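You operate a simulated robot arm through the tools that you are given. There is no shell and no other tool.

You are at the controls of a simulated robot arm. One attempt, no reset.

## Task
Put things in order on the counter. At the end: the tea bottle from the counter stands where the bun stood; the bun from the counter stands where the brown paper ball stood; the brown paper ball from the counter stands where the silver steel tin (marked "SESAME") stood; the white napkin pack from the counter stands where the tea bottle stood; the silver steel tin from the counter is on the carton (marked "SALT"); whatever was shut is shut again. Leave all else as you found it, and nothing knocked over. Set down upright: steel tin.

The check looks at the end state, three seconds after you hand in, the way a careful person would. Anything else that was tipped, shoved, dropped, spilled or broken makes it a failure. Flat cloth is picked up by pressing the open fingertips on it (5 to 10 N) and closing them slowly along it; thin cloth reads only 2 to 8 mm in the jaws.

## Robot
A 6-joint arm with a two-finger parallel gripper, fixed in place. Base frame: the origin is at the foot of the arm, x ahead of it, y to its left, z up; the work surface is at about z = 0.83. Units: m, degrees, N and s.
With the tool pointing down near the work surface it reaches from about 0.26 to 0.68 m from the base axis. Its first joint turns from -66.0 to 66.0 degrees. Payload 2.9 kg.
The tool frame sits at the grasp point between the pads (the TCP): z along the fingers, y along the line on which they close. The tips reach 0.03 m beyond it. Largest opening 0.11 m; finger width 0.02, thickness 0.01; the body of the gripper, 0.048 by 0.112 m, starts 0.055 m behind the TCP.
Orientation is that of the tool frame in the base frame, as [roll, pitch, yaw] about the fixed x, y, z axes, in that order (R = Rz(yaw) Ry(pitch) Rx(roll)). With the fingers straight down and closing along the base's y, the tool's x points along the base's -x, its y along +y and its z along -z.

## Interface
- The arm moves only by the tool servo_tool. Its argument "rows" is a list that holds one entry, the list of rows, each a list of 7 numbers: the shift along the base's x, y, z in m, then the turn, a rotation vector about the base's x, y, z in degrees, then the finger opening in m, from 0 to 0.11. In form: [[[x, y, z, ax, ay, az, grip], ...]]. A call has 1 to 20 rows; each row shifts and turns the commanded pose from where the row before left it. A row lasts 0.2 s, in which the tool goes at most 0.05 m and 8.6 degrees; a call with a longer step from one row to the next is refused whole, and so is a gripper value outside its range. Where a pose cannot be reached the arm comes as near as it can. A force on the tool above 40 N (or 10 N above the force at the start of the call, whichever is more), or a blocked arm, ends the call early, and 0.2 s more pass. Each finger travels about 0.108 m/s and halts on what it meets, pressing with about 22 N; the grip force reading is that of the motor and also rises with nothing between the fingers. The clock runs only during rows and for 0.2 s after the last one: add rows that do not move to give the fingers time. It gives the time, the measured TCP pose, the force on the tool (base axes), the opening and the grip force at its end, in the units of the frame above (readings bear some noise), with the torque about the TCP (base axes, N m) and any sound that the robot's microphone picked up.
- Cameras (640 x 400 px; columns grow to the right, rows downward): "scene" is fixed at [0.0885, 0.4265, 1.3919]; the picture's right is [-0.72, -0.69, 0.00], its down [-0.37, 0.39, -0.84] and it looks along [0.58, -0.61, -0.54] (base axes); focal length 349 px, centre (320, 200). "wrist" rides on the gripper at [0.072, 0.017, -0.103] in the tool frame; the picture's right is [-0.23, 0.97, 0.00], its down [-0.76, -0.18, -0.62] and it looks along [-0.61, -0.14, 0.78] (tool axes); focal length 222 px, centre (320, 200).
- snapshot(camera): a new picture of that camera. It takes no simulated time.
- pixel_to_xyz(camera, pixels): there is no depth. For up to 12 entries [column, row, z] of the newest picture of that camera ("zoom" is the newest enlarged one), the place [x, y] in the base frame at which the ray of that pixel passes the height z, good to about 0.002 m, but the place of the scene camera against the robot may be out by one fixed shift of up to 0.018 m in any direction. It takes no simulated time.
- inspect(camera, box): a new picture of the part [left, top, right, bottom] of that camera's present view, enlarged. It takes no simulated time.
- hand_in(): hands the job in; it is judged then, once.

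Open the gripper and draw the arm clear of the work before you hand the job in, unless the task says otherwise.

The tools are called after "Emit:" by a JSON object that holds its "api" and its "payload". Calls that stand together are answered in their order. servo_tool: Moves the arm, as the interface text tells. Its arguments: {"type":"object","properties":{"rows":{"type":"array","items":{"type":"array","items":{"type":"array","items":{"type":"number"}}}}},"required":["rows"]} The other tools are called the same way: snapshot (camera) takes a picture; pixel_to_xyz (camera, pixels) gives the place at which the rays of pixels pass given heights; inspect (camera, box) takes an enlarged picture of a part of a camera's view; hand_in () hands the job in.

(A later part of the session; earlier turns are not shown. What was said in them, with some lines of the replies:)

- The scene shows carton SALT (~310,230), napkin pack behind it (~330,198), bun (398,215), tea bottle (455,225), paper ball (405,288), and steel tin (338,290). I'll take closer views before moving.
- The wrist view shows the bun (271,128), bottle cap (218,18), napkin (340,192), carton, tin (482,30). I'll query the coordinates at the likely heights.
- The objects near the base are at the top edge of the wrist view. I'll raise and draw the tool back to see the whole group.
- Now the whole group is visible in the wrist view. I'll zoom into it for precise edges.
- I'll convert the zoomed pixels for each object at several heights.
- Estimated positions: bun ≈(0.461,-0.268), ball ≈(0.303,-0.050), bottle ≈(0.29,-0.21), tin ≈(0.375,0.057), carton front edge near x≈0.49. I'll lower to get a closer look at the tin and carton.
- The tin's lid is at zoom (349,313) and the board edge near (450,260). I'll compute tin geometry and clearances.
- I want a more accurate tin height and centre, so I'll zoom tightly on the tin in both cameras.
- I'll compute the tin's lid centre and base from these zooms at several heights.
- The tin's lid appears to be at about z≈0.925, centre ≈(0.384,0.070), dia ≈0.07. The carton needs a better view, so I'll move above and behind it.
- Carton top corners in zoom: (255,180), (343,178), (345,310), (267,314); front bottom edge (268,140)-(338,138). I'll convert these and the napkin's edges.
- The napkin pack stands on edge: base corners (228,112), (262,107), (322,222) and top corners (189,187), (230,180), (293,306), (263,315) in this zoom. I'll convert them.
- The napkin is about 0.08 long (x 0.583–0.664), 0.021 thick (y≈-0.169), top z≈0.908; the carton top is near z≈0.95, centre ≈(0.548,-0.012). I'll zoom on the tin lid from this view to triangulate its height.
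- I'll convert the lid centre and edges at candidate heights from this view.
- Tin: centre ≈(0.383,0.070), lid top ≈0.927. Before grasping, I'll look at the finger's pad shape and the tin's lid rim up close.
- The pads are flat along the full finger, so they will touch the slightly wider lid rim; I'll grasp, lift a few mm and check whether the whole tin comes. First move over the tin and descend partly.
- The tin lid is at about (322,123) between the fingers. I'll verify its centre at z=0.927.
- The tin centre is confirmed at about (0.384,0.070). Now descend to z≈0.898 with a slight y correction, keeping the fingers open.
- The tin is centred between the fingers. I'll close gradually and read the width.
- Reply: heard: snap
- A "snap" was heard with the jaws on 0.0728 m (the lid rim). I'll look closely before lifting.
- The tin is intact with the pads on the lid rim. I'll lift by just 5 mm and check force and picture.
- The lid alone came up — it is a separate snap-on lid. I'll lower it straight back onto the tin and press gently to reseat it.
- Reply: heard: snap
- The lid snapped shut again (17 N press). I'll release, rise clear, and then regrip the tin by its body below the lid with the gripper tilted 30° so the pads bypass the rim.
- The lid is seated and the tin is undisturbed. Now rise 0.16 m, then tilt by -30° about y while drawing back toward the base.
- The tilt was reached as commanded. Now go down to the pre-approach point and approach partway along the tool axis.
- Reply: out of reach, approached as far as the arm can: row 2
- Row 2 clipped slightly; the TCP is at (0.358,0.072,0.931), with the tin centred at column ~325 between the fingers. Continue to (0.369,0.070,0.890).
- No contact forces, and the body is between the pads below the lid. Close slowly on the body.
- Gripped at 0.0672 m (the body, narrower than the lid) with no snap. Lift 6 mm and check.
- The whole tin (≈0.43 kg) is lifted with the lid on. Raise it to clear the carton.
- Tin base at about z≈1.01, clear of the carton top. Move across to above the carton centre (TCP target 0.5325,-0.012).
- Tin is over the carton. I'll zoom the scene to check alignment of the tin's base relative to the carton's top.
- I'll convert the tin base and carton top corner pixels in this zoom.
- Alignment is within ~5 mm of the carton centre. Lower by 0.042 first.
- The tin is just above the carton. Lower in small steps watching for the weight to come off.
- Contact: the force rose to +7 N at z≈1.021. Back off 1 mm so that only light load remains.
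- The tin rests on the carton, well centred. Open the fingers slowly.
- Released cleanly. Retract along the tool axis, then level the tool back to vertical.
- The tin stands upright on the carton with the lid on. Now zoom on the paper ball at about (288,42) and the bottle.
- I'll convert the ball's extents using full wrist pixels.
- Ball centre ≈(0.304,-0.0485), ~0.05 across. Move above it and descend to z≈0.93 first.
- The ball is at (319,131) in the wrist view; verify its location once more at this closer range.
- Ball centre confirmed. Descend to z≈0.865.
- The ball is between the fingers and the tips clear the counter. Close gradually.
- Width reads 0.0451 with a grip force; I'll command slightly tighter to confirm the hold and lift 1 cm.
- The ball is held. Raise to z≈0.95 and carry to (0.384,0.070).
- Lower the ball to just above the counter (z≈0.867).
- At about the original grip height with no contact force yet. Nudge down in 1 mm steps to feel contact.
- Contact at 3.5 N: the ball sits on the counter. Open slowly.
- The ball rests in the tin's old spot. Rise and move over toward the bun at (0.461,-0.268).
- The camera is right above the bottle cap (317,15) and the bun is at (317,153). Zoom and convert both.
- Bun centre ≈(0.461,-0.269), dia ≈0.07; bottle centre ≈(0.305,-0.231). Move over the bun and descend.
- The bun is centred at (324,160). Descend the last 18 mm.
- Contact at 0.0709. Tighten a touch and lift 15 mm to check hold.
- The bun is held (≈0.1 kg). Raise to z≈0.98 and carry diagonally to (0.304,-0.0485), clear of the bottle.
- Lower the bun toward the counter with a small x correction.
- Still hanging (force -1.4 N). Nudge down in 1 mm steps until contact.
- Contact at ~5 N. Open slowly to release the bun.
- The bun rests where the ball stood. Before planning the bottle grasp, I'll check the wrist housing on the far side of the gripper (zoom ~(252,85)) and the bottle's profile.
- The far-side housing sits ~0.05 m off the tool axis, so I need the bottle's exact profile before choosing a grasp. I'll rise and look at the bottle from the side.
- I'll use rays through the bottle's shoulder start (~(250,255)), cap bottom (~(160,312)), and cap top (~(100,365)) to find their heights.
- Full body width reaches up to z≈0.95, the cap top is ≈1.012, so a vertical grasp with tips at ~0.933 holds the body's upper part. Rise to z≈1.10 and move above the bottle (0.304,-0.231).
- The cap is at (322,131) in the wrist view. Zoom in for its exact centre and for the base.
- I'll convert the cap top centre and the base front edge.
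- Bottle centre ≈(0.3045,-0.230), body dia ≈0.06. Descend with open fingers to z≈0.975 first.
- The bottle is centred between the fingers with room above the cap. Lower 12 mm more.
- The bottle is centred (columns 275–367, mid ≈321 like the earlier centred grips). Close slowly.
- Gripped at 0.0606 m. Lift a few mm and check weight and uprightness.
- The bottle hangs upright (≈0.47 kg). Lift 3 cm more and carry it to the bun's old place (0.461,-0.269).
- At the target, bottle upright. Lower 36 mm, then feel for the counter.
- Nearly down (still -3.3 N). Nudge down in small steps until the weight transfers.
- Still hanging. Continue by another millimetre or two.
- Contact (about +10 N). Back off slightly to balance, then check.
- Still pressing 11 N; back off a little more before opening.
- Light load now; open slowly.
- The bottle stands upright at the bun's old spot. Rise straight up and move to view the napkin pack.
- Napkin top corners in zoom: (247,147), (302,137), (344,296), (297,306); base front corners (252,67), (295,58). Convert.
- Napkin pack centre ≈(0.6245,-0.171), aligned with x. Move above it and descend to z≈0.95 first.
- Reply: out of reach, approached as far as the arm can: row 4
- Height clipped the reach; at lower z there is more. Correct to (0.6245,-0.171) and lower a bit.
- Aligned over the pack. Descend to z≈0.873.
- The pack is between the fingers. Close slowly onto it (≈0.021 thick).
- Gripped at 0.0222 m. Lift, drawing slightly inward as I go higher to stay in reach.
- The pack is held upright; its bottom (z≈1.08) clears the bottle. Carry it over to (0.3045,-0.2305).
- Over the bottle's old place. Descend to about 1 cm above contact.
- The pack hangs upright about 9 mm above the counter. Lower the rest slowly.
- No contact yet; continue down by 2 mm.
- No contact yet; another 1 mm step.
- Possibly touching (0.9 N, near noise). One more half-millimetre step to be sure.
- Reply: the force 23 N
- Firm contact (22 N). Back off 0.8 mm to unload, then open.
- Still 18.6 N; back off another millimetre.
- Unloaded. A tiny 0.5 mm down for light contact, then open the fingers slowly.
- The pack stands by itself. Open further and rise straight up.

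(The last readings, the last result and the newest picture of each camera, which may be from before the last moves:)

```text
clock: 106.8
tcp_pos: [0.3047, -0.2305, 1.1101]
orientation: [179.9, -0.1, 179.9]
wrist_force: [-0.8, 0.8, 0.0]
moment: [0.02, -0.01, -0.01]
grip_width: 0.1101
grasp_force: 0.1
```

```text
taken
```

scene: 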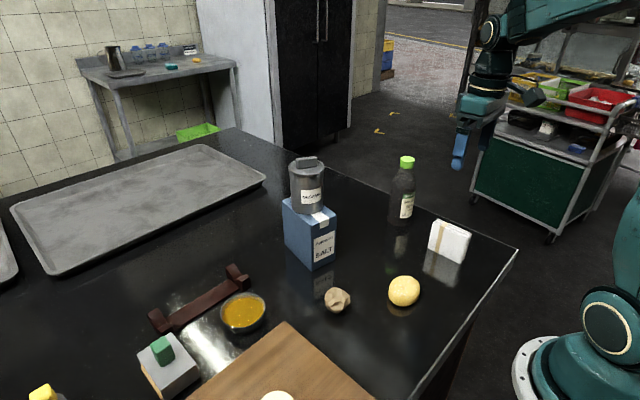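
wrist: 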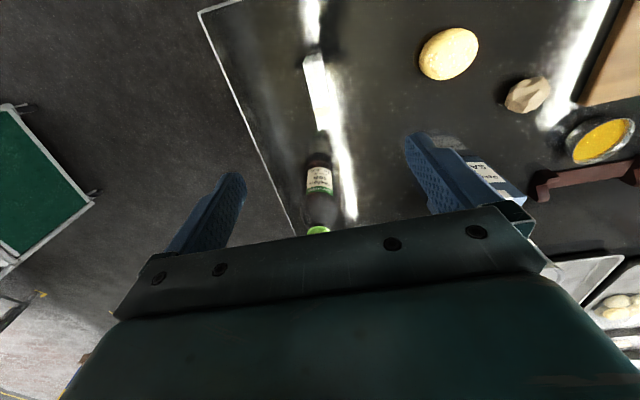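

Everything is in place. I'll draw the arm up and back to a clear viewing pose and verify all positions and the tin's lid.

Emit:
{"api": "servo_tool", "payload": {"rows": [[[0, 0, 0.04, 0, 0, 0, 0.11], [0, 0.03, 0.04, 0, 0, 0, 0.11], [0, 0.03, 0.04, 0, 0, 0, 0.11], [-0.005, 0.03, 0, 0, 0, 0, 0.11], [-0.005, 0.03, 0, 0, 0, 0, 0.11], [-0.004, 0.035, 0, 0, 0, 0, 0.11], [0, 0, 0, 0, 0, 0, 0.11], [0, 0, 0, 0, 0, 0, 0.11]]]}}

Emit:
{"api": "inspect", "payload": {"camera": "wrist", "box": [190, 30, 450, 240]}}

Emit:
{"api": "inspect", "payload": {"camera": "scene", "box": [260, 140, 480, 320]}}

Emit:
{"api": "inspect", "payload": {"camera": "scene", "box": [270, 145, 350, 275]}}

```text
clock: 108.6
tcp_pos: [0.29, -0.0758, 1.2297]
orientation: [180.0, -0.1, 180.0]
wrist_force: [0.2, -0.3, 0.0]
moment: [0.0, -0.01, -0.02]
grip_width: 0.1103
grasp_force: 0.0
```

```text
1.90 times, centred on (320, 135) of wrist
```

zoom: 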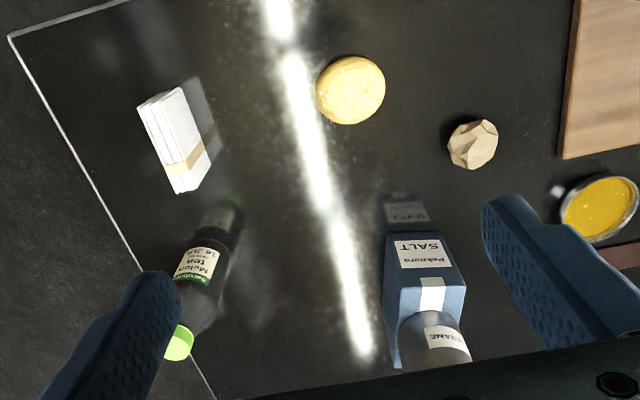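

```text
2.22 times, centred on (370, 230) of scene
```

zoom: 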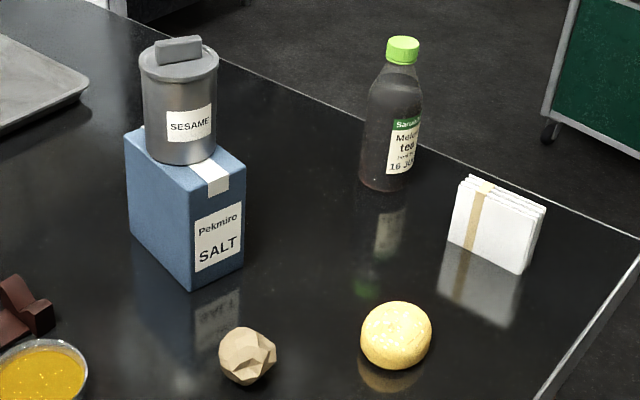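

```text
3.08 times, centred on (310, 210) of scene
```

zoom: 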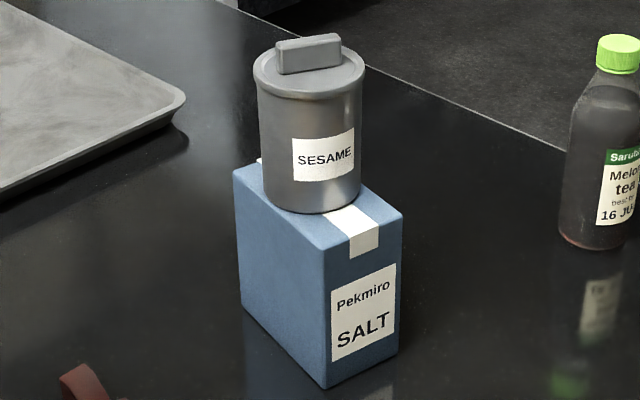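

The lid is flush on the tin, and all items stand. I'll verify the coordinates of the bun and ball with a fresh wrist picture.

Emit:
{"api": "snapshot", "payload": {"camera": "wrist"}}

Emit:
{"api": "pixel_to_xyz", "payload": {"camera": "wrist", "pixels": [[336.1, 77.4, 0.852], [400.5, 106.1, 0.855], [277, 159, 0.83]]}}

Emit:
{"api": "snapshot", "payload": {"camera": "scene"}}

```text
taken
```

wrist: 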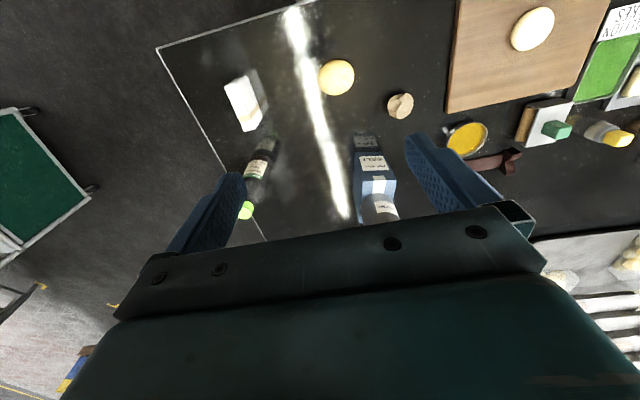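

```text
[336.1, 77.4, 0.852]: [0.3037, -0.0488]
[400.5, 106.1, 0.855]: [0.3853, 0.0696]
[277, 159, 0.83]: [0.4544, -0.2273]
```

```text
taken
```

scene: 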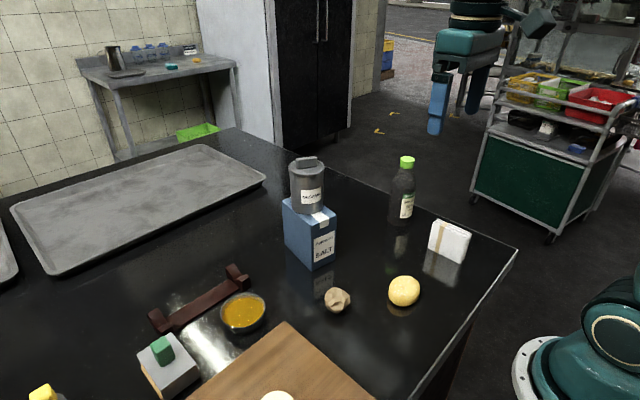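

The bun at (0.304,-0.049) and the ball at (0.385,0.070) match the original ball and tin spots. The bottle and napkin stand where they were set down, the tin is upright and shut on the carton, and the arm is clear with the gripper open. Handing in.

Emit:
{"api": "hand_in", "payload": {}}

```text
The job is handed in.
```

I moved all five items to their places and handed the job in. The result of the check isn't known yet.

- **Tea bottle:** stands where the bun stood.
- **Bun:** stands where the brown paper ball stood.
- **Paper ball:** stands where the steel tin stood.
- **Napkin pack:** stands on its edge where the tea bottle stood.
- **Steel tin:** stands upright on the SALT carton, with its lid shut.

A final wrist-camera reading put the bun and ball within about 2 mm of their targets. I checked the bottle and napkin pack only in the pictures and from the arm position when I released them.

On my first grip of the tin, the jaws caught the lid, which snapped loose and lifted about 5 mm. I pressed it back until it snapped shut, then carried the tin by its body. In the last pictures the lid sits flush. In those pictures nothing looks tipped or shifted, and the arm is clear with the gripper open.
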